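You operate a simulated robot arm through the tools that you are given. There is no shell and no other tool. Be economical: measure what you need, move in short steps, check, and stop when the job is done.

You are at the controls of a simulated two-armed robot. One attempt, no reset.

## Task
Put out the rolled napkin and as many cherries as the yellow card says.
Fine: hold the wooden box while you open and shut its drawer; napkin on the shelf table, cherries on the white dish.

It is judged by the outcome, as a careful person would: the job done as asked, and still so three seconds after it is handed in. It fails if anything else is knocked over, pushed out of place, dropped, spilled or broken. Flat cloth is picked up by pressing the open fingertips on it (5 to 10 N) and closing them slowly along it; thin cloth reads only 2 to 8 mm in the jaws.

## Robot
Two 7-joint arms with two-finger parallel grippers on one trunk, on a base that drives. Base frame: it is fixed to the floor where the robot stands at the start and does not move with it; the origin is under the middle of the robot, x ahead of it, y to its left, z up; the surface under the hand at the start is at about z = 0.8. Units: m, rad, N and s.
The left shoulder is at the start at [0.06, 0.143, 0.952], the right one opposite. With the tool pointing down near the work surface each hand reaches from about 0.32 to 0.74 m from the robot's upright axis, wherever it stands, measured 20 degrees to its own side. Places, roughly: shelf table [0.6, 0.1, 0.8]; small wooden drawer [0.6, 0, 0.8]; wooden box (18x18x16 cm) [0.6, 0, 0.9]; yellow card [0.8, 0, 1]. Payload 1.57 kg a hand.
The TCP of each hand is the grasp point between the finger pads, 0.03 m short of the fingertips. In the tool frame z runs along the fingers and y along their closing line. Largest opening 0.11 m; finger width 0.024, thickness 0.012; the body of the gripper, 0.048 by 0.112 m, starts 0.078 m behind the TCP.
Orientation is that of the tool frame in the base frame, as a unit quaternion [w, x, y, z]. With the fingers straight down and closing along the base's y, the tool's x points along the base's -x, its y along +y and its z along -z.

## Interface
- The arms move only by the tool move_arm. It takes "left_targets", "right_targets" or both (then of equal length, played together; a hand with none holds still); each is a list of rows, each a list of 7 numbers: the turn, a rotation vector about the base's x, y, z in units of 90 degrees (1.0 is 90 degrees), then the shift along the base's x, y, z in units of 100 mm (1.0 is 100 mm), then the opening, from 0 (shut) to 1 (fully open). In form: [[wx, wy, wz, dx, dy, dz, hand], ...]. A call has 1 to 8 rows; each row is the pose to reach, as a shift and turn from the pose commanded when the call began. A call with a number of a shift or a turn outside -1 to 1 is refused whole. A row lasts 0.2 s, in which the tool goes at most 0.05 m and 0.15 rad; a call with a longer step from one row to the next is refused whole, and so is a gripper value outside its range. Where a pose cannot be reached the arm comes as near as it can. A force on the tool above 70 N (or 10 N above the force at the start of the call, whichever is more), or a blocked arm, ends the call early, and 0.2 s more pass. Each finger travels about 0.045 m/s and halts on what it meets, pressing with about 35 N; the grip force reading is that of the motor and also rises with nothing between the fingers. The clock runs only during rows and for 0.2 s after the last one: add rows that repeat a pose to give the fingers time. The reply holds the time, the measured pose of the TCP, the force on the tool along the base axes, the opening and the grip force, in the units named above and with some noise, with the torque about the TCP (base axes, N m) and any sound that the robot's microphone picked up.
- Cameras (640 x 400 px; columns grow to the right, rows downward): "scene" is now at [0.0443, 0.0079, 1.5545]; the picture's right is [0.09, -1.00, 0.00], its down [-0.80, -0.07, -0.59] and it looks along [0.59, 0.05, -0.81] (base axes); focal length 291 px, centre (320, 200). "left" rides on the left gripper at [0.07, -0.016, -0.141] in its tool frame; the picture's right is [0.23, 0.97, 0.00], its down [-0.86, 0.20, -0.48] and it looks along [-0.47, 0.11, 0.88] (tool axes); focal length 222 px, centre (320, 200). "right" rides on the right gripper at [0.07, 0.016, -0.141] in its tool frame; the picture's right is [-0.23, 0.97, 0.00], its down [-0.86, -0.20, -0.48] and it looks along [-0.47, -0.11, 0.88] (tool axes); focal length 222 px, centre (320, 200). There is no depth. A picture from a camera that has moved, and an enlarged one, comes with that camera's place and axes in the base frame and with its lens.
- camera(camera): a new picture of that camera. No time passes.
- move_column(by): slides the trunk up (or, below 0, down) by that many m; the arms and the scene camera ride with it, the base frame stays. It gives what a move gives, with no picture.
- base_move(legs): drives the robot by 1 to 6 legs, each [ahead, left, turn to the left] in m, m and rad, along the robot's own axes; the way and the turn of a leg run together, so that a leg with both is an arc; at most 1.5 m and 3.142 rad a leg. The arms and the cameras ride along, it lands a little off, and it stops where it bumps. It gives what a move gives.
- pan_tilt(pan, tilt): turns the head with the scene camera to pan (to the left, within 1.501 rad either way) and tilt (down, from -0.506 to 1.204), counted from straight ahead of the robot. It gives what a move gives.
- enlarge(camera, box): a new picture of the part [left, top, right, bottom] of that camera's present view, enlarged. No time passes.
- sign_off(): hands the job in; it is judged then, once.

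Work in short steps. Places have to be worked out from the pictures, the camera data and where the tool is seen: move nearer, look again, correct. Check each grasp and each placing, and mend what went wrong. You have 120 turns and 92 pictures in all, those below and enlarged ones among them. Open the grippers and draw the arms clear of the work before you hand the job in, unless the task says otherwise; then end with one line.

The tools are called after ">>>" by a JSON object that holds its "name" and its "arguments". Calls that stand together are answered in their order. move_arm: Moves the arms, as the interface text tells. Its arguments: {"type":"object","properties":{"left_targets":{"type":"array","items":{"type":"array","items":{"type":"number"}}},"right_targets":{"type":"array","items":{"type":"array","items":{"type":"number"}}}},"required":[]} The other tools are called the same way: move_column (by) slides the trunk up or down; base_move (legs) drives the base; pan_tilt (pan, tilt) turns the head that bears the scene camera; camera (camera) takes a picture; enlarge (camera, box) takes an enlarged picture of a part of a camera's view; sign_off () hands the job in.

At the start:

```text
time: 0.0
left_tcp_pos: [0.3956, 0.2915, 1.0666]
left_tcp_rot: [0.0, 0.0, 1.0, 0.0]
left_contact_force: [0.3, -0.5, -0.3]
left_ft_torque: [-0.05, 0.01, 0.0]
left_grip_width: 0.1102
left_grasp_force: 0.0
right_tcp_pos: [0.5429, -0.1077, 1.1096]
right_tcp_rot: [0.0, 0.0, 1.0, 0.0]
right_contact_force: [-0.1, 0.2, -0.6]
right_ft_torque: [0.01, 0.01, 0.01]
right_grip_width: 0.1102
right_grasp_force: 0.1
trunk travel left (down, up): [-0.551, 0.039]
robot x, y, heading: [0.0023, -0.002, -0.001]
head pan, tilt: [0.093, 0.941]
```

scene: 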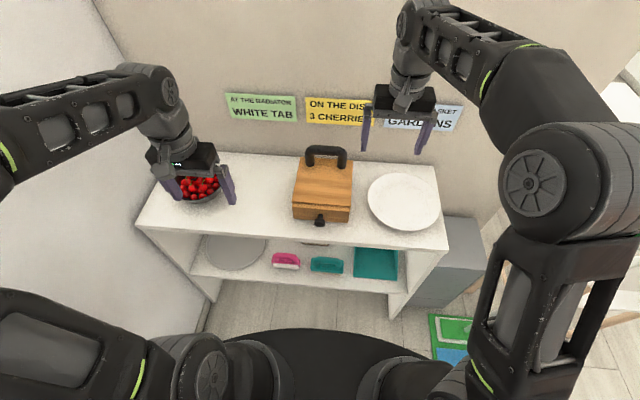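
right: 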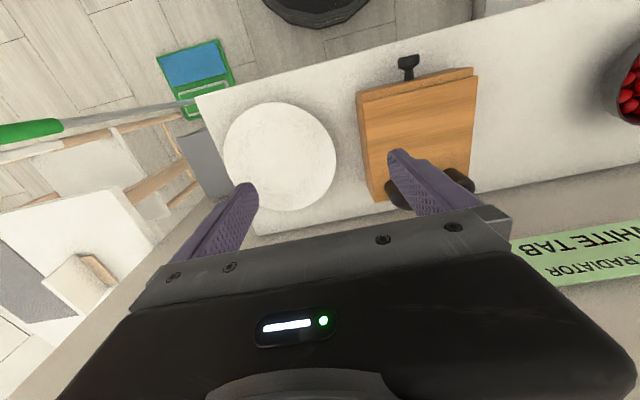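
left: 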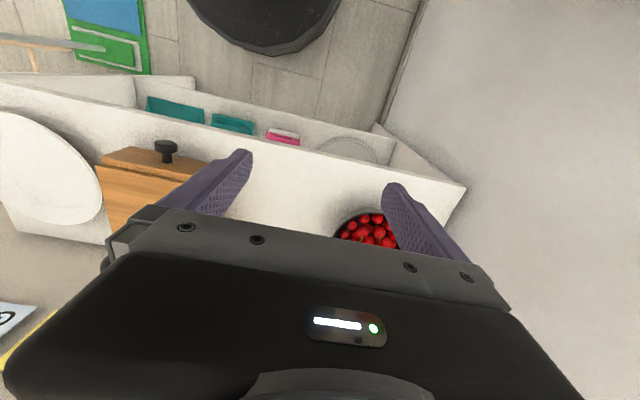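

I start by reading the cards and looking at the shelf closely.

>>> {"name": "enlarge", "arguments": {"camera": "scene", "box": [220, 80, 480, 240]}}

>>> {"name": "enlarge", "arguments": {"camera": "scene", "box": [130, 140, 290, 240]}}

```text
2.46 times, centred on (350, 160) of scene
camera zoom: at [0.0443, 0.0079, 1.5545], right [0.09, -1.0, 0.0], down [-0.8, -0.07, -0.59], along [0.59, 0.05, -0.81], focal length 715 px, centre (246, 298)
```

zoom: 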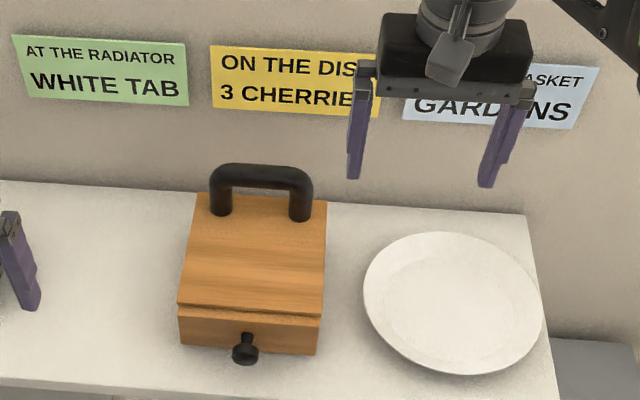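

```text
4.00 times, centred on (210, 190) of scene
camera zoom: at [0.0443, 0.0079, 1.5545], right [0.09, -1.0, 0.0], down [-0.8, -0.07, -0.59], along [0.59, 0.05, -0.81], focal length 1162 px, centre (760, 240)
```

zoom: 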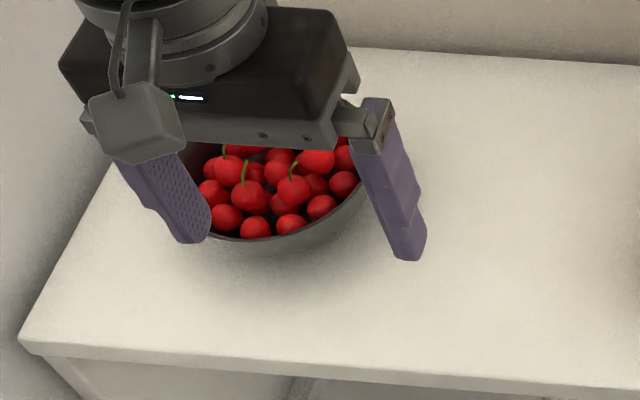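

The yellow card asks for 3 cherries. The box comes out at about x 0.518–0.694 and y −0.04–0.127, with its top near z 0.88. The handle bar runs along y at x≈0.667 with its top near 0.965, and the knob is near (0.48, 0.044, 0.84). I turn the right hand 90° so that it closes along x, and bring it over the handle.

>>> {"name": "move_arm", "arguments": {"right_targets": [[0, 0, 0.09, 0.1, 0.15, 0, 1], [0, 0, 0.18, 0.2, 0.3, 0, 1], [0, 0, 0.27, 0.3, 0.45, 0, 1], [0, 0, 0.36, 0.4, 0.6, 0, 1], [0, 0, 0.45, 0.5, 0.7, 0, 1], [0, 0, 0.54, 0.6, 0.8, 0, 1], [0, 0, 0.63, 0.7, 0.9, 0, 1], [0, 0, 0.72, 0.8, 1.0, 0, 1]]}}

>>> {"name": "move_arm", "arguments": {"right_targets": [[0, 0, 0.09, 0.1, 0.1, 0, 1], [0, 0, 0.18, 0.2, 0.25, 0, 1], [0, 0, 0.28, 0.4, 0.45, 0, 1], [0, 0, 0.28, 0.44, 0.48, 0, 1]]}}

>>> {"name": "camera", "arguments": {"camera": "right"}}

>>> {"name": "camera", "arguments": {"camera": "scene"}}

```text
time: 1.8
left_tcp_pos: [0.3963, 0.2952, 1.067]
left_tcp_rot: [0.0, -0.001, 1.0, -0.002]
left_contact_force: [-0.1, 0.4, 0.3]
left_ft_torque: [-0.17, -0.03, -0.02]
left_grip_width: 0.1099
left_grasp_force: 0.1
right_tcp_pos: [0.5462, -0.0883, 1.1481]
right_tcp_rot: [0.045, -0.443, 0.895, 0.01]
right_contact_force: [-1.2, 1.0, 0.3]
right_ft_torque: [-0.13, 0.03, 0.02]
right_grip_width: 0.1103
right_grasp_force: 0.0
right hand out of reach, approached as far as the arm can: row 1, 2, 3, 4, 5, 6, 7, 8
trunk travel left (down, up): [-0.551, 0.039]
robot x, y, heading: [-0.0011, -0.0037, -0.002]
head pan, tilt: [0.093, 0.941]
```

```text
refused: row 3 steps farther than a row can; nothing moved
```

```text
86 pictures are left
camera right: at [0.4805, -0.1425, 1.2822], right [-0.64, 0.77, 0.0], down [0.64, 0.53, 0.56], along [0.43, 0.36, -0.83], focal length 222 px, centre (320, 200)
```

right: 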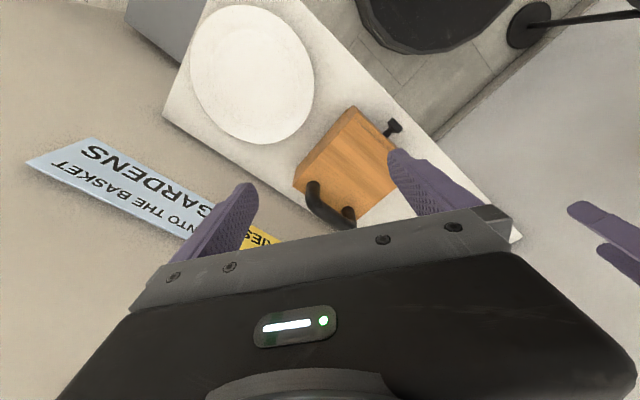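

```text
85 pictures are left
camera scene: at [0.044, 0.0135, 1.5545], right [0.09, -1.0, 0.0], down [-0.8, -0.08, -0.59], along [0.59, 0.05, -0.81], focal length 291 px, centre (320, 200)
```

scene: 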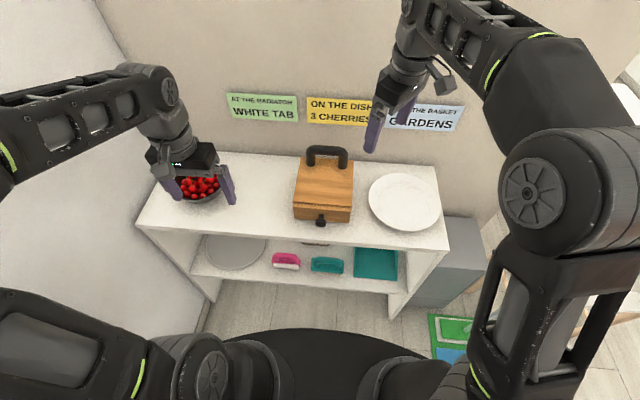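

The right hand ran out of reach there at that height. I raise the trunk, then bring the hand lower and nearer while finishing the turn.

>>> {"name": "move_column", "arguments": {"by": 0.035}}

>>> {"name": "move_arm", "arguments": {"right_targets": [[0, 0, 0, -0.2, 0, -0.2, 1], [0, 0, 0, -0.3, 0.1, -0.4, 1], [0, 0, 0, -0.4, 0.2, -0.5, 1]]}}

```text
time: 2.6
left_tcp_pos: [0.3962, 0.2908, 1.1019]
left_tcp_rot: [0.0, 0.0, 1.0, 0.0]
left_contact_force: [0.0, -0.6, 0.1]
left_ft_torque: [0.0, 0.02, -0.01]
left_grip_width: 0.1102
left_grasp_force: 0.2
right_tcp_pos: [0.5463, -0.0923, 1.181]
right_tcp_rot: [0.045, -0.443, 0.895, 0.014]
right_contact_force: [0.4, 0.2, 0.0]
right_ft_torque: [0.01, 0.05, -0.03]
right_grip_width: 0.1102
right_grasp_force: 0.0
trunk travel left (down, up): [-0.586, 0.004]
robot x, y, heading: [0.0028, -0.0013, 0.002]
head pan, tilt: [0.093, 0.941]
```

```text
time: 3.4
left_tcp_pos: [0.395, 0.2904, 1.1032]
left_tcp_rot: [-0.001, 0.0, 1.0, 0.0]
left_contact_force: [-0.5, -0.3, 0.2]
left_ft_torque: [-0.01, 0.03, 0.03]
left_grip_width: 0.1099
left_grasp_force: 0.0
right_tcp_pos: [0.5053, -0.0723, 1.1312]
right_tcp_rot: [0.045, -0.442, 0.896, 0.012]
right_contact_force: [0.4, -0.2, -0.3]
right_ft_torque: [-0.02, -0.05, -0.03]
right_grip_width: 0.11
right_grasp_force: 0.0
trunk travel left (down, up): [-0.586, 0.004]
robot x, y, heading: [0.0008, -0.001, -0.002]
head pan, tilt: [0.093, 0.941]
```

The reachable pose is clear now. I turn the hand to close along x with a 30° lean forward (wrist nearer the robot) and approach the handle from above.

>>> {"name": "move_arm", "arguments": {"right_targets": [[-0.027, -0.049, 0.066, 0.1, 0.15, -0.05, 1], [-0.054, -0.098, 0.131, 0.2, 0.3, -0.1, 1], [-0.08, -0.146, 0.196, 0.3, 0.5, -0.15, 1], [-0.107, -0.194, 0.262, 0.4, 0.7, -0.2, 1], [-0.134, -0.243, 0.327, 0.5, 0.9, -0.25, 1], [-0.16, -0.291, 0.392, 0.6, 1.0, -0.3, 1]]}}

>>> {"name": "camera", "arguments": {"camera": "right"}}

>>> {"name": "camera", "arguments": {"camera": "scene"}}

```text
time: 4.8
left_tcp_pos: [0.3967, 0.2901, 1.1022]
left_tcp_rot: [0.0, 0.0, 1.0, -0.001]
left_contact_force: [0.6, -0.2, -0.8]
left_ft_torque: [0.02, 0.0, 0.0]
left_grip_width: 0.1101
left_grasp_force: 0.0
right_tcp_pos: [0.5664, 0.0279, 1.1014]
right_tcp_rot: [-0.184, 0.684, -0.682, 0.183]
right_contact_force: [0.0, -0.1, 0.4]
right_ft_torque: [0.0, -0.01, -0.01]
right_grip_width: 0.1099
right_grasp_force: 0.1
trunk travel left (down, up): [-0.586, 0.004]
robot x, y, heading: [-0.0024, -0.0009, -0.004]
head pan, tilt: [0.093, 0.941]
```

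```text
84 pictures are left
camera right: at [0.4816, -0.0432, 1.2163], right [-0.84, 0.22, -0.49], down [-0.07, 0.86, 0.51], along [0.53, 0.47, -0.71], focal length 222 px, centre (320, 200)
```

right: 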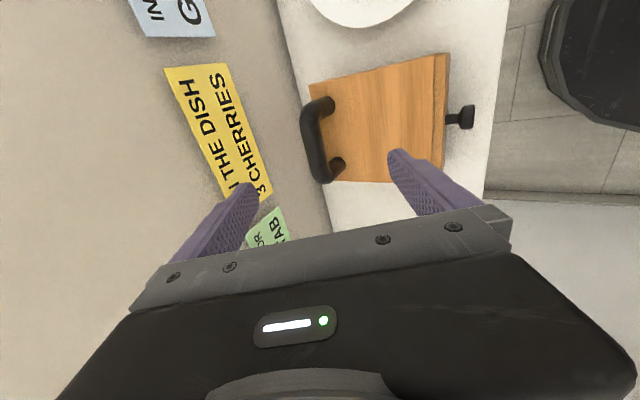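

```text
83 pictures are left
camera scene: at [0.0444, 0.0079, 1.5895], right [0.09, -1.0, 0.0], down [-0.8, -0.07, -0.59], along [0.59, 0.05, -0.81], focal length 291 px, centre (320, 200)
```

scene: 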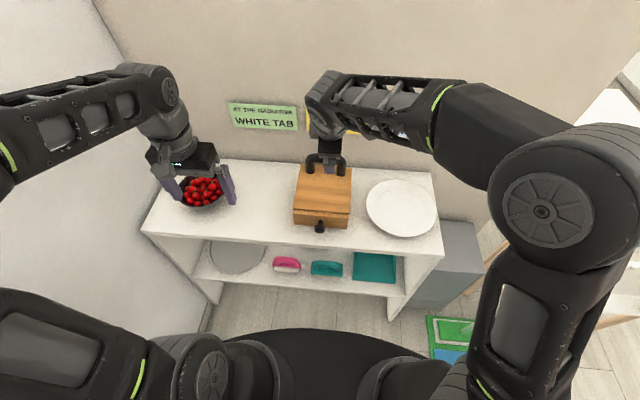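

The wrist camera confirms the bar at about (0.666, 0.044). I move to a pre-grasp point 10 cm back along the tool axis.

>>> {"name": "move_arm", "arguments": {"right_targets": [[0, 0, 0, 0.25, 0.08, -0.3, 1], [0, 0, 0, 0.5, 0.14, -0.6, 1], [0, 0, 0, 0.5, 0.14, -0.6, 1]]}}

>>> {"name": "camera", "arguments": {"camera": "right"}}

```text
time: 5.6
left_tcp_pos: [0.3951, 0.2911, 1.1018]
left_tcp_rot: [0.001, 0.0, 1.0, 0.0]
left_contact_force: [0.7, -0.1, 0.1]
left_ft_torque: [0.03, -0.01, 0.01]
left_grip_width: 0.11
left_grasp_force: 0.1
right_tcp_pos: [0.616, 0.0415, 1.0413]
right_tcp_rot: [0.183, -0.683, 0.683, -0.182]
right_contact_force: [0.4, -0.6, -1.4]
right_ft_torque: [0.0, -0.01, -0.02]
right_grip_width: 0.1102
right_grasp_force: 0.1
trunk travel left (down, up): [-0.586, 0.004]
robot x, y, heading: [0.0021, -0.0008, 0.003]
head pan, tilt: [0.093, 0.941]
```

```text
82 pictures are left
camera right: at [0.5321, -0.0293, 1.1559], right [-0.84, 0.23, -0.49], down [-0.07, 0.86, 0.51], along [0.53, 0.47, -0.71], focal length 222 px, centre (320, 200)
```

right: 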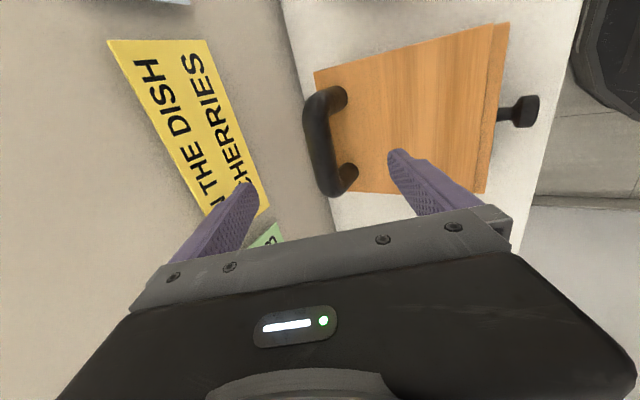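

The bar still checks out at x≈0.665. I advance along the tool axis to it, then close.

>>> {"name": "move_arm", "arguments": {"right_targets": [[0, 0, 0, 0.15, 0, -0.27, 1], [0, 0, 0, 0.3, 0, -0.55, 1], [0, 0, 0, 0.4, 0, -0.75, 1], [0, 0, 0, 0.49, 0, -0.88, 1], [0, 0, 0, 0.49, 0, -0.88, 1]]}}

>>> {"name": "camera", "arguments": {"camera": "right"}}

>>> {"name": "enlarge", "arguments": {"camera": "scene", "box": [270, 120, 380, 240]}}

```text
time: 6.8
left_tcp_pos: [0.3958, 0.2909, 1.1016]
left_tcp_rot: [-0.001, 0.0, 1.0, 0.0]
left_contact_force: [-0.6, -0.1, 0.1]
left_ft_torque: [-0.02, 0.0, -0.03]
left_grip_width: 0.1101
left_grasp_force: 0.0
right_tcp_pos: [0.6641, 0.0411, 0.9544]
right_tcp_rot: [-0.182, 0.684, -0.683, 0.182]
right_contact_force: [-0.6, 0.4, 0.6]
right_ft_torque: [0.02, 0.02, -0.02]
right_grip_width: 0.1099
right_grasp_force: 0.0
trunk travel left (down, up): [-0.586, 0.004]
robot x, y, heading: [0.0024, -0.0016, -0.0]
head pan, tilt: [0.093, 0.941]
```

```text
81 pictures are left
camera right: at [0.5803, -0.029, 1.0688], right [-0.84, 0.23, -0.49], down [-0.07, 0.86, 0.51], along [0.53, 0.47, -0.71], focal length 222 px, centre (320, 200)
```

right: 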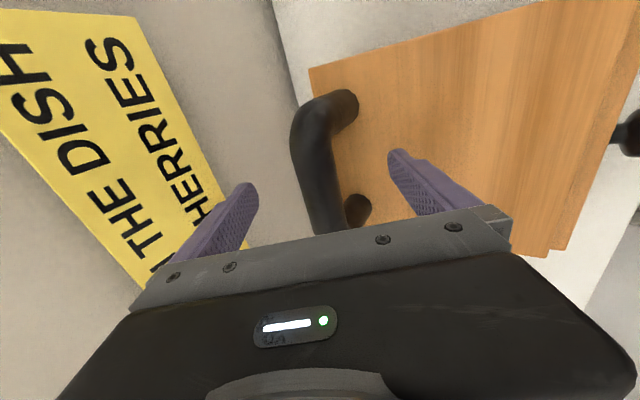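

```text
3.33 times, centred on (325, 180) of scene
camera zoom: at [0.0441, 0.0079, 1.5895], right [0.09, -1.0, 0.0], down [-0.8, -0.07, -0.59], along [0.59, 0.05, -0.81], focal length 969 px, centre (303, 267)
```

zoom: 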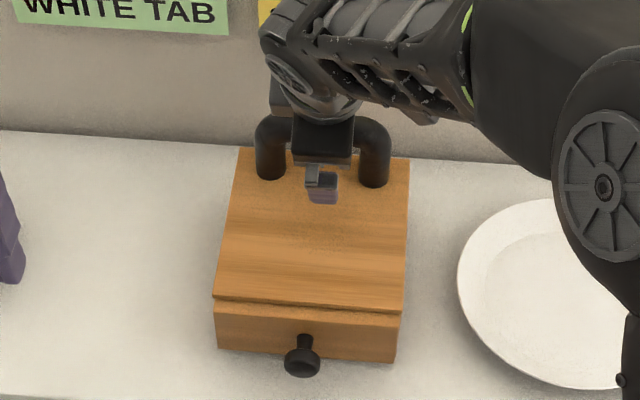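

The bar sits between the fingers. I close in two stages so that off-centre contact doesn't shove the box.

>>> {"name": "move_arm", "arguments": {"right_targets": [[0, 0, 0, 0, 0, 0, 0.7], [0, 0, 0, 0, 0, 0, 0.5], [0, 0, 0, 0, 0, 0, 0.35], [0, 0, 0, 0, 0, 0, 0.35], [0, 0, 0, 0, 0, 0, 0.35]]}}

>>> {"name": "camera", "arguments": {"camera": "right"}}

```text
time: 8.0
left_tcp_pos: [0.3964, 0.2904, 1.1031]
left_tcp_rot: [0.0, 0.0, 1.0, 0.0]
left_contact_force: [0.5, -0.1, -0.9]
left_ft_torque: [0.0, 0.05, -0.01]
left_grip_width: 0.1098
left_grasp_force: 0.1
right_tcp_pos: [0.6658, 0.0414, 0.9544]
right_tcp_rot: [-0.183, 0.684, -0.682, 0.182]
right_contact_force: [0.0, -0.5, 0.0]
right_ft_torque: [-0.02, 0.02, 0.02]
right_grip_width: 0.0385
right_grasp_force: 0.0
trunk travel left (down, up): [-0.586, 0.004]
robot x, y, heading: [0.0013, 0.0007, -0.002]
head pan, tilt: [0.093, 0.941]
```

```text
79 pictures are left
camera right: at [0.5803, -0.029, 1.0688], right [-0.84, 0.23, -0.49], down [-0.07, 0.86, 0.51], along [0.53, 0.47, -0.71], focal length 222 px, centre (320, 200)
```

right: 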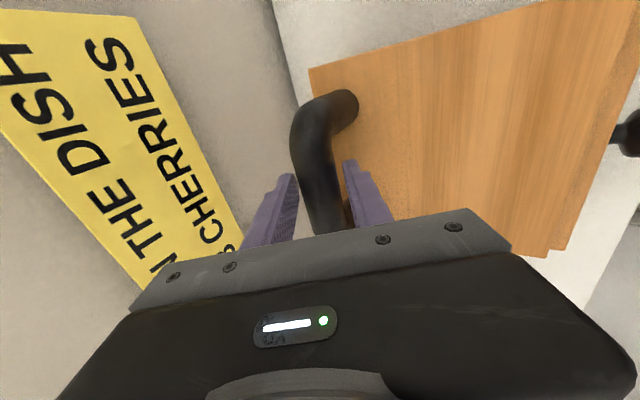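

The bar is centred, so I grip it fully. At the same time the left hand tilts 45° forward and starts toward the knob, staying below the right wrist.

>>> {"name": "move_arm", "arguments": {"right_targets": [[0, 0, 0, 0, 0, 0, 0.2], [0, 0, 0, 0, 0, 0, 0], [0, 0, 0, 0, 0, 0, 0], [0, 0, 0, 0, 0, 0, 0], [0, 0, 0, 0, 0, 0, 0], [0, 0, 0, 0, 0, 0, 0]], "left_targets": [[0, -0.09, 0, -0.05, -0.2, -0.1, 1], [0, -0.18, 0, -0.1, -0.4, -0.25, 1], [0, -0.27, 0, -0.1, -0.6, -0.4, 1], [0, -0.36, 0, -0.1, -0.8, -0.6, 1], [0, -0.45, 0, -0.1, -1.0, -0.8, 1], [0, -0.5, 0, -0.1, -1.0, -1.0, 1]]}}

>>> {"name": "camera", "arguments": {"camera": "scene"}}

>>> {"name": "camera", "arguments": {"camera": "left"}}

```text
time: 9.4
left_tcp_pos: [0.478, 0.1873, 1.0292]
left_tcp_rot: [0.379, -0.003, 0.925, -0.002]
left_contact_force: [0.3, 0.3, 0.2]
left_ft_torque: [0.0, 0.06, -0.06]
left_grip_width: 0.1096
left_grasp_force: 0.2
left hand out of reach, approached as far as the arm can: row 4, 5, 6
right_tcp_pos: [0.6662, 0.0428, 0.9535]
right_tcp_rot: [-0.182, 0.684, -0.682, 0.183]
right_contact_force: [1.4, 0.0, 0.4]
right_ft_torque: [0.0, -0.28, -0.01]
right_grip_width: 0.0294
right_grasp_force: 34.8
trunk travel left (down, up): [-0.586, 0.004]
robot x, y, heading: [-0.001, 0.0012, -0.002]
head pan, tilt: [0.093, 0.941]
```

```text
78 pictures are left
camera scene: at [0.0458, 0.0095, 1.5895], right [0.09, -1.0, 0.0], down [-0.8, -0.08, -0.59], along [0.59, 0.05, -0.81], focal length 291 px, centre (320, 200)
```

scene: 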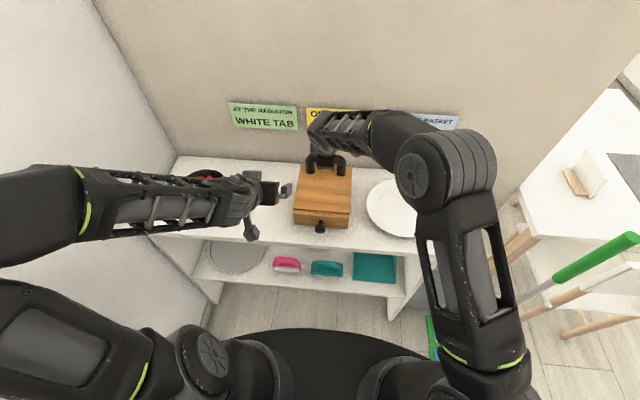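

```text
77 pictures are left
camera left: at [0.329, 0.1705, 1.0824], right [-0.17, 0.97, -0.17], down [0.27, 0.21, 0.94], along [0.95, 0.11, -0.3], focal length 222 px, centre (320, 200)
```

left: 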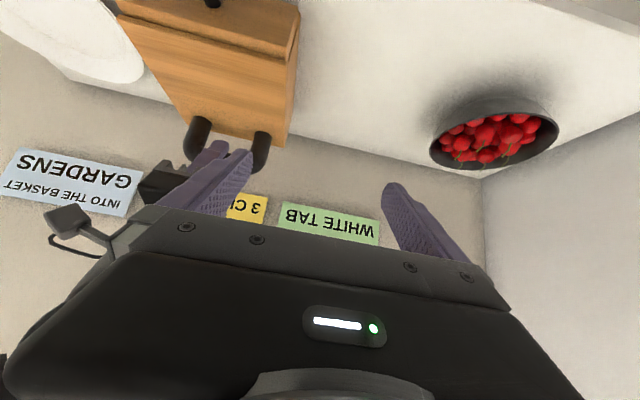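

The handle is held: width 0.029 at 35 N. The left arm can't reach nearer with a 45° pitch, so I bring it upright with a 20° roll (wrist to the left). That way it can grip the knob and pull without meeting the right wrist.

>>> {"name": "move_arm", "arguments": {"left_targets": [[-0.035, 0.082, -0.015, -0.1, 0, 0, 1], [-0.07, 0.164, -0.03, -0.2, 0, 0, 0.8], [-0.105, 0.246, -0.046, -0.3, -0.1, 0, 0.6], [-0.14, 0.327, -0.061, -0.3, -0.2, -0.1, 0.5], [-0.174, 0.409, -0.076, -0.2, -0.4, -0.2, 0.5], [-0.209, 0.491, -0.091, -0.1, -0.6, -0.3, 0.5], [-0.209, 0.491, -0.091, -0.1, -0.6, -0.3, 0.5]]}}

>>> {"name": "camera", "arguments": {"camera": "scene"}}

>>> {"name": "camera", "arguments": {"camera": "left"}}

```text
time: 11.0
left_tcp_pos: [0.4672, 0.1268, 1.0015]
left_tcp_rot: [0.003, 0.003, 0.985, -0.174]
left_contact_force: [0.1, -0.7, 0.6]
left_ft_torque: [0.02, -0.02, -0.03]
left_grip_width: 0.0549
left_grasp_force: 0.1
right_tcp_pos: [0.6649, 0.0406, 0.9539]
right_tcp_rot: [-0.182, 0.684, -0.682, 0.183]
right_contact_force: [-1.1, -0.3, -0.2]
right_ft_torque: [0.19, 0.35, 0.17]
right_grip_width: 0.0293
right_grasp_force: 35.0
trunk travel left (down, up): [-0.586, 0.004]
robot x, y, heading: [0.0005, -0.0009, 0.001]
head pan, tilt: [0.093, 0.941]
```

```text
76 pictures are left
camera scene: at [0.0443, 0.008, 1.5895], right [0.09, -1.0, 0.0], down [-0.8, -0.07, -0.59], along [0.59, 0.05, -0.81], focal length 291 px, centre (320, 200)
```

scene: 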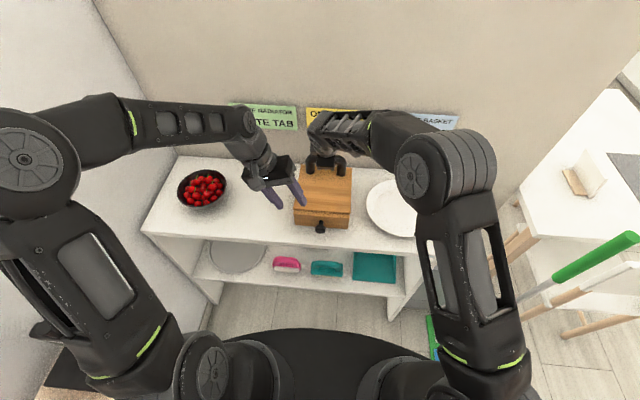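

```text
75 pictures are left
camera left: at [0.3971, 0.1598, 1.1404], right [-0.22, 0.92, -0.34], down [0.86, 0.35, 0.39], along [0.47, -0.2, -0.86], focal length 222 px, centre (320, 200)
```

left: 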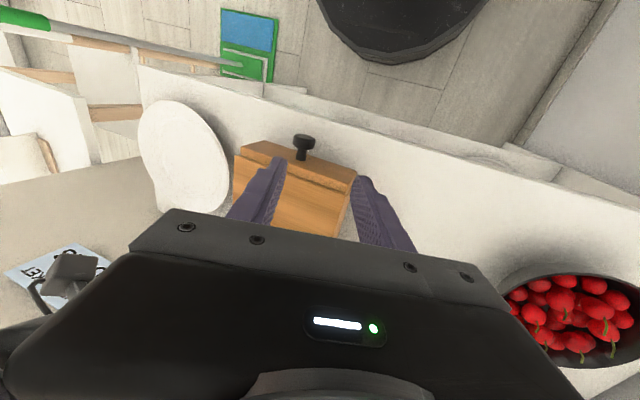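

Both cameras agree on the knob head at about (0.485, 0.044, 0.84). I go to the pre-grasp point and check.

>>> {"name": "move_arm", "arguments": {"left_targets": [[0, 0, 0, 0.1, -0.25, -0.3, 0.5], [0, 0, 0, 0.2, -0.47, -0.6, 0.5], [0, 0, 0, 0.2, -0.47, -0.6, 0.5]]}}

>>> {"name": "camera", "arguments": {"camera": "left"}}

>>> {"name": "enlarge", "arguments": {"camera": "scene", "box": [250, 140, 390, 240]}}

```text
time: 11.8
left_tcp_pos: [0.4876, 0.0804, 0.9419]
left_tcp_rot: [0.003, 0.003, 0.985, -0.173]
left_contact_force: [-0.5, -0.2, -0.2]
left_ft_torque: [0.03, 0.0, -0.04]
left_grip_width: 0.0548
left_grasp_force: 0.0
right_tcp_pos: [0.6657, 0.0414, 0.9533]
right_tcp_rot: [-0.183, 0.684, -0.683, 0.182]
right_contact_force: [0.0, -0.5, 0.0]
right_ft_torque: [0.16, 0.03, 0.02]
right_grip_width: 0.0296
right_grasp_force: 34.8
trunk travel left (down, up): [-0.586, 0.004]
robot x, y, heading: [-0.0008, -0.0023, -0.002]
head pan, tilt: [0.093, 0.941]
```

```text
74 pictures are left
camera left: at [0.4174, 0.1132, 1.0812], right [-0.22, 0.92, -0.33], down [0.85, 0.35, 0.39], along [0.47, -0.2, -0.86], focal length 222 px, centre (320, 200)
```

left: 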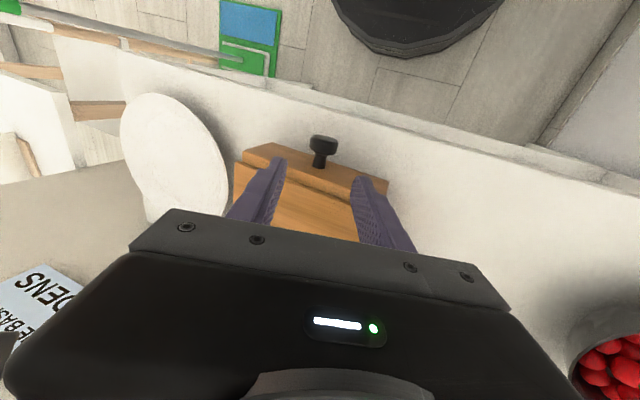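

```text
4.00 times, centred on (320, 190) of scene
camera zoom: at [0.0447, 0.0081, 1.5894], right [0.09, -1.0, 0.0], down [-0.8, -0.07, -0.59], along [0.59, 0.05, -0.81], focal length 1162 px, centre (320, 240)
```

zoom: 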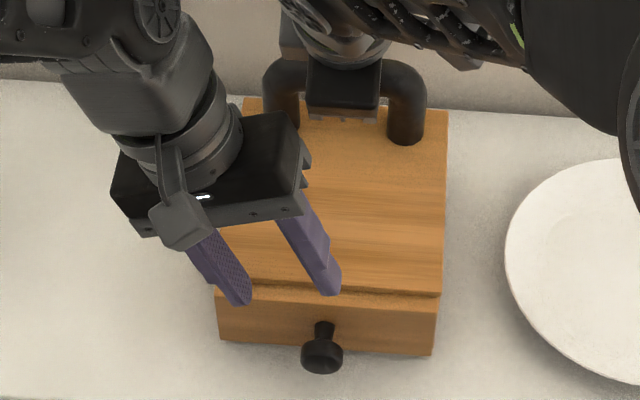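

The knob head measures (0.482, 0.044). I slide down along the tool axis around it.

>>> {"name": "move_arm", "arguments": {"left_targets": [[0, 0, 0, -0.03, -0.12, -0.32, 0.5], [0, 0, 0, -0.04, -0.24, -0.65, 0.5], [0, 0, 0, -0.04, -0.34, -0.94, 0.5], [0, 0, 0, -0.04, -0.34, -0.94, 0.5]]}}

>>> {"name": "camera", "arguments": {"camera": "left"}}

>>> {"name": "enlarge", "arguments": {"camera": "scene", "box": [250, 140, 390, 240]}}

```text
time: 12.8
left_tcp_pos: [0.4829, 0.047, 0.8459]
left_tcp_rot: [0.003, 0.003, 0.985, -0.174]
left_contact_force: [-0.6, 0.2, -0.5]
left_ft_torque: [-0.02, 0.0, -0.05]
left_grip_width: 0.0548
left_grasp_force: 0.1
right_tcp_pos: [0.6655, 0.0417, 0.9523]
right_tcp_rot: [-0.183, 0.684, -0.682, 0.182]
right_contact_force: [0.4, -0.4, -0.8]
right_ft_torque: [0.19, 0.01, 0.01]
right_grip_width: 0.0293
right_grasp_force: 34.9
trunk travel left (down, up): [-0.586, 0.004]
robot x, y, heading: [-0.001, -0.001, 0.0]
head pan, tilt: [0.093, 0.941]
```

```text
72 pictures are left
camera left: at [0.4133, 0.0801, 0.9854], right [-0.22, 0.92, -0.33], down [0.85, 0.35, 0.39], along [0.47, -0.2, -0.86], focal length 222 px, centre (320, 200)
```

left: 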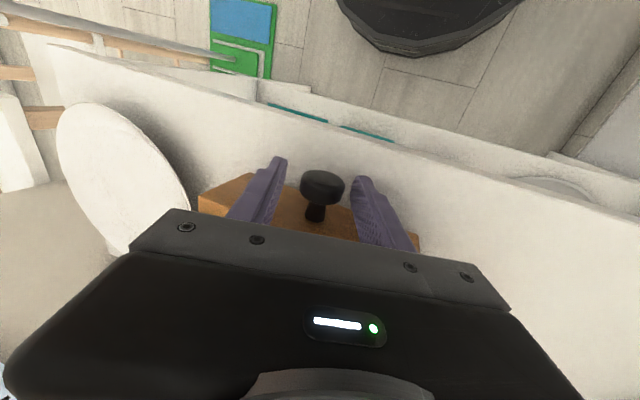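

```text
4.00 times, centred on (320, 190) of scene
camera zoom: at [0.0448, 0.008, 1.5894], right [0.09, -1.0, 0.0], down [-0.8, -0.07, -0.59], along [0.59, 0.05, -0.81], focal length 1162 px, centre (320, 240)
```

zoom: 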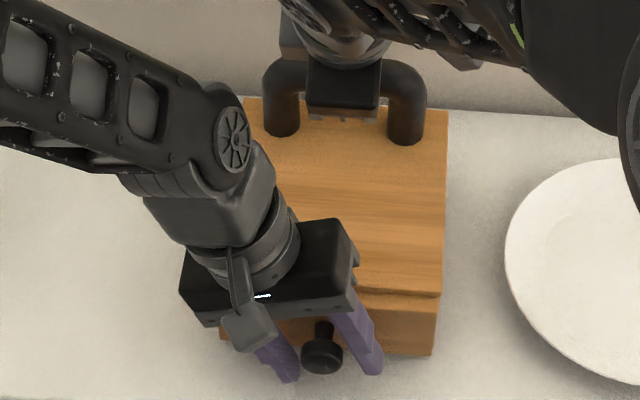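

The knob head is centred between the fingers. I close on it.

>>> {"name": "move_arm", "arguments": {"left_targets": [[0, 0, 0, 0, 0, 0, 0.38], [0, 0, 0, 0, 0, 0, 0.3], [0, 0, 0, 0, 0, 0, 0.2], [0, 0, 0, 0, 0, 0, 0.0], [0, 0, 0, 0, 0, 0, 0.0]]}}

```text
time: 14.0
left_tcp_pos: [0.4841, 0.0474, 0.847]
left_tcp_rot: [0.003, 0.003, 0.985, -0.173]
left_contact_force: [0.1, 2.5, 0.1]
left_ft_torque: [-0.02, -0.01, 0.17]
left_grip_width: 0.0312
left_grasp_force: 35.2
right_tcp_pos: [0.6653, 0.0409, 0.9533]
right_tcp_rot: [-0.182, 0.685, -0.682, 0.183]
right_contact_force: [0.6, -1.9, 0.2]
right_ft_torque: [-0.09, 0.07, 0.26]
right_grip_width: 0.0296
right_grasp_force: 35.2
trunk travel left (down, up): [-0.586, 0.004]
robot x, y, heading: [-0.0014, 0.0003, 0.0]
head pan, tilt: [0.093, 0.941]
```

The knob is held at 0.031. I pull straight back 4 cm and watch the forces.

>>> {"name": "move_arm", "arguments": {"left_targets": [[0, 0, 0, -0.08, 0, 0, 0], [0, 0, 0, -0.16, 0, 0, 0], [0, 0, 0, -0.24, 0, 0, 0], [0, 0, 0, -0.32, 0, 0, 0], [0, 0, 0, -0.4, 0, 0, 0]]}}

>>> {"name": "enlarge", "arguments": {"camera": "scene", "box": [250, 140, 390, 240]}}

```text
time: 15.2
left_tcp_pos: [0.4442, 0.0462, 0.8464]
left_tcp_rot: [0.004, 0.003, 0.985, -0.174]
left_contact_force: [5.8, 5.0, 2.1]
left_ft_torque: [0.0, -0.59, 0.33]
left_grip_width: 0.0306
left_grasp_force: 34.7
right_tcp_pos: [0.6641, 0.0417, 0.9547]
right_tcp_rot: [-0.183, 0.684, -0.682, 0.182]
right_contact_force: [-4.8, -3.4, -0.1]
right_ft_torque: [0.29, 0.05, 0.75]
right_grip_width: 0.0296
right_grasp_force: 34.9
trunk travel left (down, up): [-0.586, 0.004]
robot x, y, heading: [0.0031, 0.0015, 0.003]
head pan, tilt: [0.093, 0.941]
```

```text
4.00 times, centred on (320, 190) of scene
camera zoom: at [0.0443, 0.008, 1.5895], right [0.09, -1.0, 0.0], down [-0.8, -0.07, -0.59], along [0.59, 0.05, -0.81], focal length 1162 px, centre (320, 240)
```

zoom: 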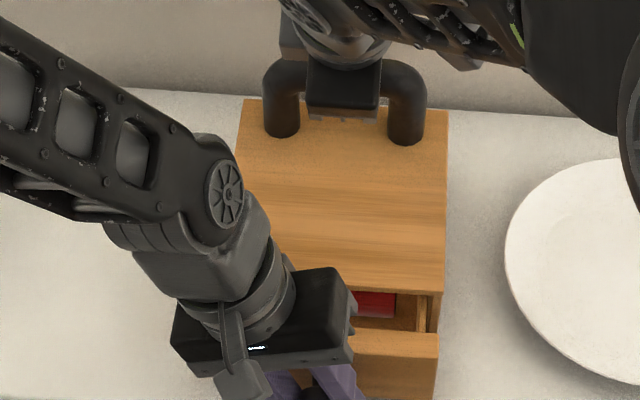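

The drawer slides out, the box stays put, and something red is showing inside. I pull 4 cm more.

>>> {"name": "move_arm", "arguments": {"left_targets": [[0, 0, 0, -0.08, 0, 0, 0], [0, 0, 0, -0.16, 0, 0, 0], [0, 0, 0, -0.24, 0, 0, 0], [0, 0, 0, -0.32, 0, 0, 0], [0, 0, 0, -0.4, 0, 0, 0]]}}

>>> {"name": "enlarge", "arguments": {"camera": "scene", "box": [250, 150, 390, 250]}}

```text
time: 16.4
left_tcp_pos: [0.4041, 0.0444, 0.8469]
left_tcp_rot: [0.003, 0.003, 0.985, -0.173]
left_contact_force: [5.1, 1.1, 2.5]
left_ft_torque: [-0.02, -0.54, 0.01]
left_grip_width: 0.0309
left_grasp_force: 34.6
right_tcp_pos: [0.6639, 0.0409, 0.9523]
right_tcp_rot: [-0.182, 0.684, -0.683, 0.183]
right_contact_force: [-5.4, -2.7, 0.9]
right_ft_torque: [0.19, -0.01, 0.35]
right_grip_width: 0.0295
right_grasp_force: 34.9
trunk travel left (down, up): [-0.586, 0.004]
robot x, y, heading: [-0.0023, -0.0036, -0.002]
head pan, tilt: [0.093, 0.941]
```

```text
4.00 times, centred on (320, 200) of scene
camera zoom: at [0.0442, 0.0077, 1.5895], right [0.09, -1.0, 0.0], down [-0.8, -0.07, -0.59], along [0.59, 0.05, -0.81], focal length 1162 px, centre (320, 200)
```

zoom: 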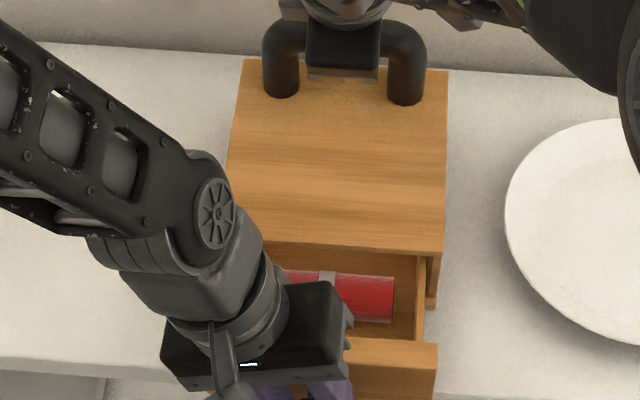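

A rolled red napkin with a ring lies across the drawer. I open it 3 cm further to make finger room.

>>> {"name": "move_arm", "arguments": {"left_targets": [[0, 0, 0, -0.08, 0, 0, 0], [0, 0, 0, -0.16, 0, 0, 0], [0, 0, 0, -0.23, 0, 0, 0], [0, 0, 0, -0.3, 0, 0, 0], [0, 0, 0, -0.3, 0, 0, 0]]}}

>>> {"name": "enlarge", "arguments": {"camera": "scene", "box": [250, 150, 390, 250]}}

```text
time: 17.6
left_tcp_pos: [0.3737, 0.0456, 0.8463]
left_tcp_rot: [0.003, 0.002, 0.985, -0.174]
left_contact_force: [5.8, 1.3, 0.2]
left_ft_torque: [0.02, -0.26, 0.07]
left_grip_width: 0.0311
left_grasp_force: 34.6
right_tcp_pos: [0.6648, 0.042, 0.9542]
right_tcp_rot: [-0.183, 0.683, -0.683, 0.183]
right_contact_force: [-5.3, -0.9, 0.3]
right_ft_torque: [0.02, 0.11, 0.24]
right_grip_width: 0.0294
right_grasp_force: 35.1
trunk travel left (down, up): [-0.586, 0.004]
robot x, y, heading: [-0.0005, 0.0026, -0.005]
head pan, tilt: [0.093, 0.941]
```

```text
4.00 times, centred on (320, 200) of scene
camera zoom: at [0.0446, 0.0079, 1.5894], right [0.09, -1.0, 0.0], down [-0.8, -0.07, -0.59], along [0.59, 0.05, -0.81], focal length 1162 px, centre (320, 200)
```

zoom: 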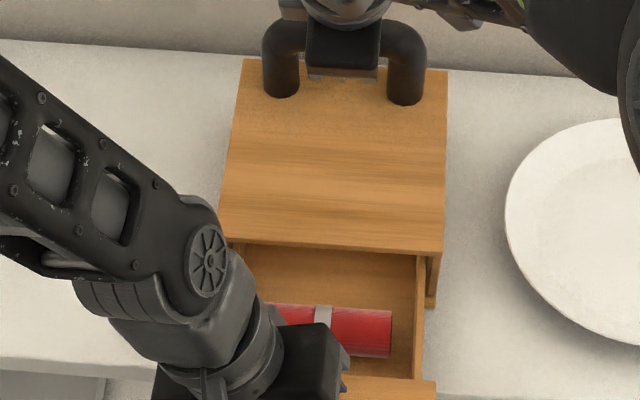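

The napkin is at about x 0.483, z 0.833, radius 0.018. The box front edge is close behind it, so I open 1.5 cm more for the rear finger.

>>> {"name": "move_arm", "arguments": {"left_targets": [[0, 0, 0, -0.05, 0, 0, 0], [0, 0, 0, -0.1, 0, 0, 0], [0, 0, 0, -0.15, 0, 0, 0], [0, 0, 0, -0.15, 0, 0, 0]]}}

```text
time: 18.6
left_tcp_pos: [0.3588, 0.0451, 0.8478]
left_tcp_rot: [0.003, 0.003, 0.985, -0.174]
left_contact_force: [4.5, 2.0, 1.0]
left_ft_torque: [0.03, -0.2, 0.06]
left_grip_width: 0.0308
left_grasp_force: 35.3
right_tcp_pos: [0.6653, 0.0411, 0.9538]
right_tcp_rot: [-0.183, 0.684, -0.683, 0.183]
right_contact_force: [-5.5, -1.1, -0.3]
right_ft_torque: [0.01, 0.11, 0.44]
right_grip_width: 0.0295
right_grasp_force: 35.1
trunk travel left (down, up): [-0.586, 0.004]
robot x, y, heading: [-0.0021, -0.0038, -0.004]
head pan, tilt: [0.093, 0.941]
```

The drawer is open about 12.5 cm. I release the knob and back off along the tool axis.

>>> {"name": "move_arm", "arguments": {"left_targets": [[0, 0, 0, 0, 0, 0, 0.3], [0, 0, 0, 0, 0, 0, 0.5], [0, 0, 0, 0, 0, 0, 0.5], [0, 0, 0, 0, 0.12, 0.33, 0.5], [0, 0, 0, 0, 0.27, 0.73, 0.5], [0, 0, 0, 0, 0.4, 1.0, 0.5], [0, 0, 0, 0.2, 0.7, 1.0, 0.5]]}}

>>> {"name": "enlarge", "arguments": {"camera": "scene", "box": [250, 150, 390, 250]}}

```text
time: 20.2
left_tcp_pos: [0.3778, 0.1152, 0.9466]
left_tcp_rot: [0.002, 0.002, 0.985, -0.174]
left_contact_force: [0.3, 0.0, -0.4]
left_ft_torque: [0.0, -0.02, 0.0]
left_grip_width: 0.0552
left_grasp_force: 0.1
right_tcp_pos: [0.6659, 0.0413, 0.9517]
right_tcp_rot: [-0.181, 0.684, -0.683, 0.183]
right_contact_force: [3.2, 1.7, 0.1]
right_ft_torque: [-0.33, -0.17, 0.07]
right_grip_width: 0.0295
right_grasp_force: 35.7
trunk travel left (down, up): [-0.586, 0.004]
robot x, y, heading: [0.0038, -0.0035, 0.005]
head pan, tilt: [0.093, 0.941]
```

```text
4.00 times, centred on (320, 200) of scene
camera zoom: at [0.045, 0.0081, 1.5894], right [0.09, -1.0, 0.0], down [-0.8, -0.07, -0.59], along [0.59, 0.05, -0.81], focal length 1162 px, centre (320, 200)
```

zoom: 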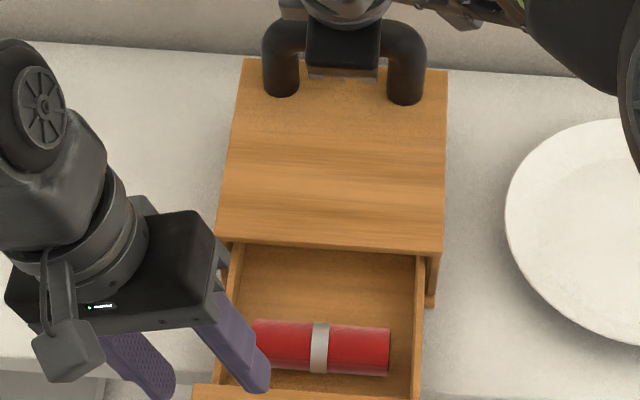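

The napkin ring is at about (0.462, 0.043), with the roll along y. I turn the left hand 90° about its own axis so it closes along x, while moving over the drawer.

>>> {"name": "move_arm", "arguments": {"left_targets": [[0, -0.0325, -0.0893, 0.1, 0, 0.05, 0.6], [0, -0.065, -0.1786, 0.2, 0, 0.1, 0.6], [0, -0.0975, -0.268, 0.3, 0, 0.15, 0.6], [0, -0.13, -0.357, 0.4, 0, 0.2, 0.6], [0, -0.1625, -0.4465, 0.5, 0, 0.25, 0.6], [0, -0.195, -0.536, 0.6, 0, 0.25, 0.6], [0, -0.2275, -0.625, 0.7, 0, 0.25, 0.6], [0, -0.26, -0.714, 0.8, 0, 0.25, 0.6]]}}

>>> {"name": "move_arm", "arguments": {"left_targets": [[0, -0.0275, -0.0755, 0, -0.08, 0, 0.6], [0, -0.055, -0.151, 0, -0.16, 0, 0.6], [0, -0.082, -0.226, 0.03, -0.24, 0, 0.6], [0, -0.082, -0.226, 0.03, -0.24, 0, 0.6]]}}

>>> {"name": "camera", "arguments": {"camera": "left"}}

>>> {"name": "camera", "arguments": {"camera": "scene"}}

```text
time: 22.0
left_tcp_pos: [0.4586, 0.1149, 0.9724]
left_tcp_rot: [0.101, 0.557, 0.812, -0.145]
left_contact_force: [-0.3, 0.1, -0.6]
left_ft_torque: [-0.01, -0.04, -0.01]
left_grip_width: 0.0661
left_grasp_force: 0.1
right_tcp_pos: [0.665, 0.0418, 0.9536]
right_tcp_rot: [-0.182, 0.684, -0.683, 0.183]
right_contact_force: [-0.3, -0.1, 0.6]
right_ft_torque: [-0.19, -0.25, 0.0]
right_grip_width: 0.0295
right_grasp_force: 35.1
trunk travel left (down, up): [-0.586, 0.004]
robot x, y, heading: [-0.0018, 0.0022, -0.006]
head pan, tilt: [0.093, 0.941]
```

```text
time: 23.0
left_tcp_pos: [0.4622, 0.0914, 0.9711]
left_tcp_rot: [0.125, 0.699, 0.693, -0.124]
left_contact_force: [0.1, 1.4, -0.2]
left_ft_torque: [-0.01, -0.01, -0.02]
left_grip_width: 0.0658
left_grasp_force: 0.1
right_tcp_pos: [0.665, 0.0408, 0.9537]
right_tcp_rot: [-0.183, 0.684, -0.682, 0.183]
right_contact_force: [-1.0, -0.3, 0.3]
right_ft_torque: [-0.26, 0.02, 0.05]
right_grip_width: 0.0295
right_grasp_force: 35.0
trunk travel left (down, up): [-0.586, 0.004]
robot x, y, heading: [-0.0036, -0.004, -0.003]
head pan, tilt: [0.093, 0.941]
```

```text
66 pictures are left
camera left: at [0.446, 0.2057, 1.0809], right [0.98, 0.2, -0.08], down [0.19, -0.64, 0.75], along [0.1, -0.74, -0.66], focal length 222 px, centre (320, 200)
```

left: 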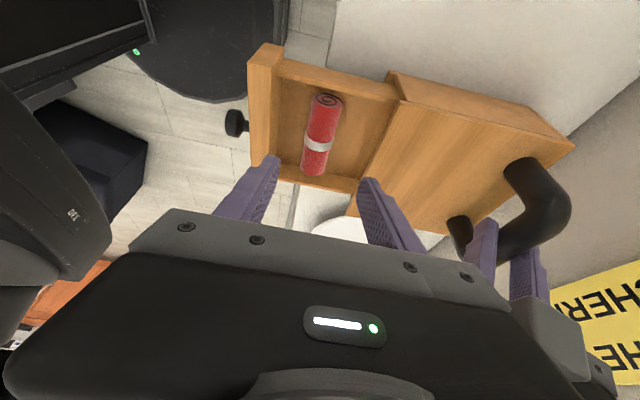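

```text
65 pictures are left
camera scene: at [0.0446, 0.0079, 1.5895], right [0.09, -1.0, 0.0], down [-0.8, -0.07, -0.59], along [0.59, 0.05, -0.81], focal length 291 px, centre (320, 200)
```

scene: 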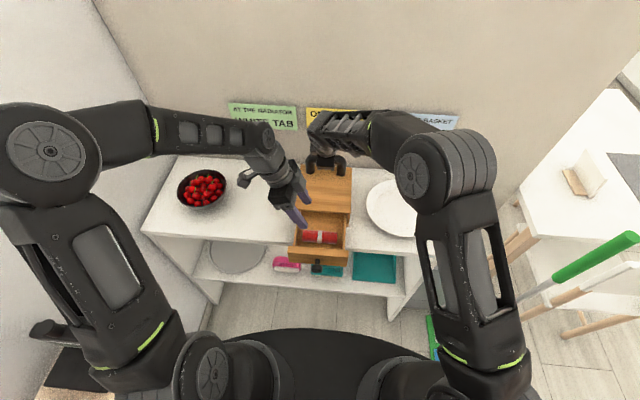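

The ring checks out at (0.462, ~0.04). I descend along the tool axis with about 66 mm opening, stopping short to check.

>>> {"name": "move_arm", "arguments": {"left_targets": [[0, 0, 0, 0, -0.12, -0.33, 0.6], [0, 0, 0, 0, -0.24, -0.66, 0.6], [0, 0, 0, 0, -0.33, -0.9, 0.6], [0, 0, 0, 0, -0.33, -0.9, 0.6]]}}

>>> {"name": "camera", "arguments": {"camera": "left"}}

>>> {"name": "enlarge", "arguments": {"camera": "scene", "box": [250, 170, 390, 270]}}

```text
time: 24.0
left_tcp_pos: [0.4624, 0.0585, 0.8815]
left_tcp_rot: [0.125, 0.699, 0.693, -0.125]
left_contact_force: [-0.1, -0.3, 1.3]
left_ft_torque: [0.01, 0.02, 0.01]
left_grip_width: 0.0658
left_grasp_force: 0.1
right_tcp_pos: [0.6657, 0.0424, 0.9542]
right_tcp_rot: [-0.183, 0.684, -0.683, 0.182]
right_contact_force: [-0.7, -0.4, 0.3]
right_ft_torque: [-0.09, 0.01, 0.06]
right_grip_width: 0.0295
right_grasp_force: 35.4
trunk travel left (down, up): [-0.586, 0.004]
robot x, y, heading: [0.0023, -0.0034, 0.001]
head pan, tilt: [0.093, 0.941]
```

```text
64 pictures are left
camera left: at [0.4461, 0.1724, 0.9901], right [0.98, 0.21, -0.08], down [0.19, -0.64, 0.75], along [0.1, -0.74, -0.66], focal length 222 px, centre (320, 200)
```

left: 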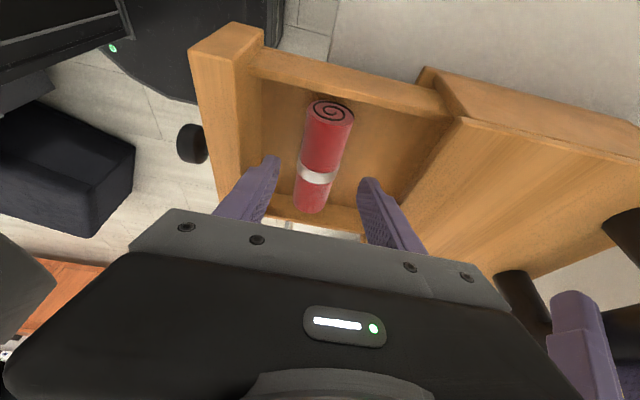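

```text
4.00 times, centred on (320, 220) of scene
camera zoom: at [0.0446, 0.0079, 1.5894], right [0.09, -1.0, 0.0], down [-0.8, -0.07, -0.59], along [0.59, 0.05, -0.81], focal length 1162 px, centre (320, 120)
```

zoom: 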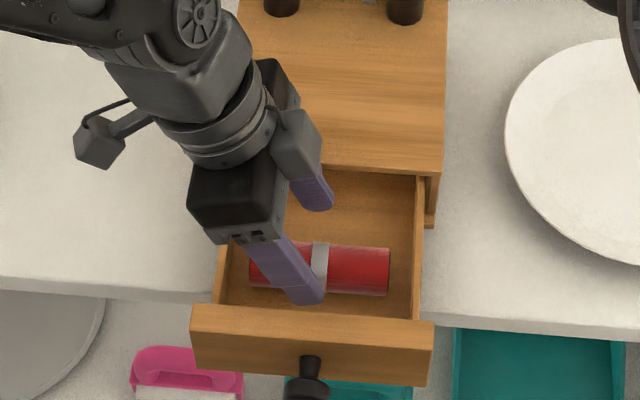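

The fingers straddle the roll. I go down the last 2.8 cm and close gently.

>>> {"name": "move_arm", "arguments": {"left_targets": [[0, 0, 0, 0, -0.05, -0.14, 0.6], [0, 0, 0, 0, -0.1, -0.28, 0.6], [0, 0, 0, 0, -0.1, -0.28, 0.45], [0, 0, 0, 0, -0.1, -0.28, 0.35], [0, 0, 0, 0, -0.1, -0.28, 0.25], [0, 0, 0, 0, -0.1, -0.28, 0.15], [0, 0, 0, 0, -0.1, -0.28, 0.1]]}}

>>> {"name": "camera", "arguments": {"camera": "left"}}

```text
time: 25.6
left_tcp_pos: [0.4606, 0.0474, 0.852]
left_tcp_rot: [0.125, 0.698, 0.694, -0.125]
left_contact_force: [-0.2, 0.0, -0.4]
left_ft_torque: [-0.01, 0.0, -0.03]
left_grip_width: 0.031
left_grasp_force: 35.0
right_tcp_pos: [0.6658, 0.0411, 0.9539]
right_tcp_rot: [-0.182, 0.684, -0.682, 0.182]
right_contact_force: [0.0, -0.7, 0.3]
right_ft_torque: [-0.04, 0.05, 0.11]
right_grip_width: 0.0294
right_grasp_force: 35.2
trunk travel left (down, up): [-0.586, 0.004]
robot x, y, heading: [0.0011, -0.0009, -0.006]
head pan, tilt: [0.093, 0.941]
```

```text
62 pictures are left
camera left: at [0.4457, 0.1627, 0.9621], right [0.98, 0.21, -0.08], down [0.19, -0.64, 0.75], along [0.1, -0.74, -0.66], focal length 222 px, centre (320, 200)
```

left: 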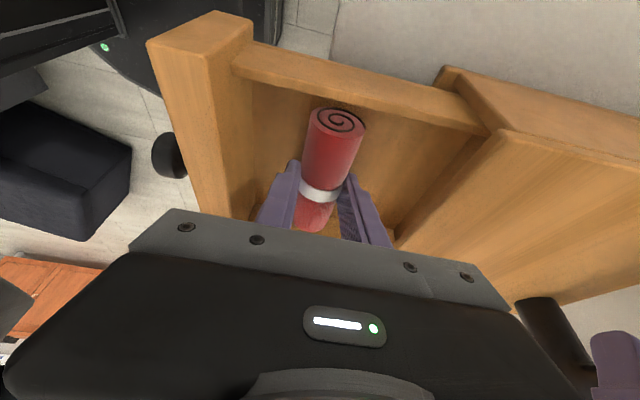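

The napkin is gripped at its ring (31 mm). I lift it clear of the drawer.

>>> {"name": "move_arm", "arguments": {"left_targets": [[0, 0, 0, 0, 0, 0.2, 0.1], [0, 0, 0, 0, 0, 0.45, 0.1], [0, 0, 0, 0, 0, 0.75, 0.1], [0, 0, 0, 0, 0, 1.0, 0.1], [0, 0, 0, 0, 0, 1.0, 0.1]]}}

>>> {"name": "camera", "arguments": {"camera": "scene"}}

```text
time: 26.8
left_tcp_pos: [0.4608, 0.0486, 0.9529]
left_tcp_rot: [0.125, 0.699, 0.693, -0.126]
left_contact_force: [-0.2, 0.3, 0.5]
left_ft_torque: [0.0, -0.05, 0.02]
left_grip_width: 0.0311
left_grasp_force: 34.9
right_tcp_pos: [0.6653, 0.0413, 0.9533]
right_tcp_rot: [-0.182, 0.684, -0.683, 0.182]
right_contact_force: [0.0, -1.2, 0.3]
right_ft_torque: [-0.02, 0.04, 0.17]
right_grip_width: 0.0293
right_grasp_force: 34.8
trunk travel left (down, up): [-0.586, 0.004]
robot x, y, heading: [0.0021, 0.0017, 0.001]
head pan, tilt: [0.093, 0.941]
```

```text
61 pictures are left
camera scene: at [0.0447, 0.0079, 1.5895], right [0.09, -1.0, 0.0], down [-0.8, -0.07, -0.59], along [0.59, 0.05, -0.81], focal length 291 px, centre (320, 200)
```

scene: 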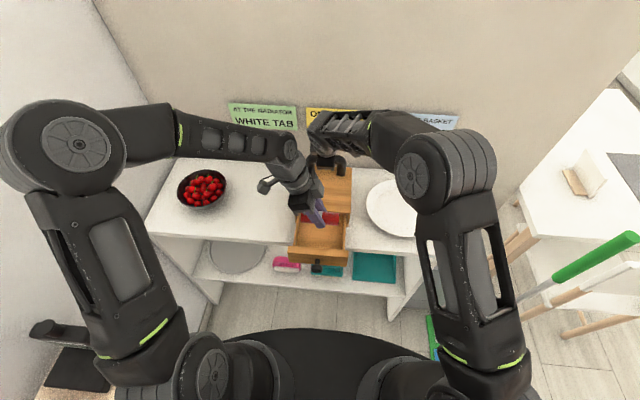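

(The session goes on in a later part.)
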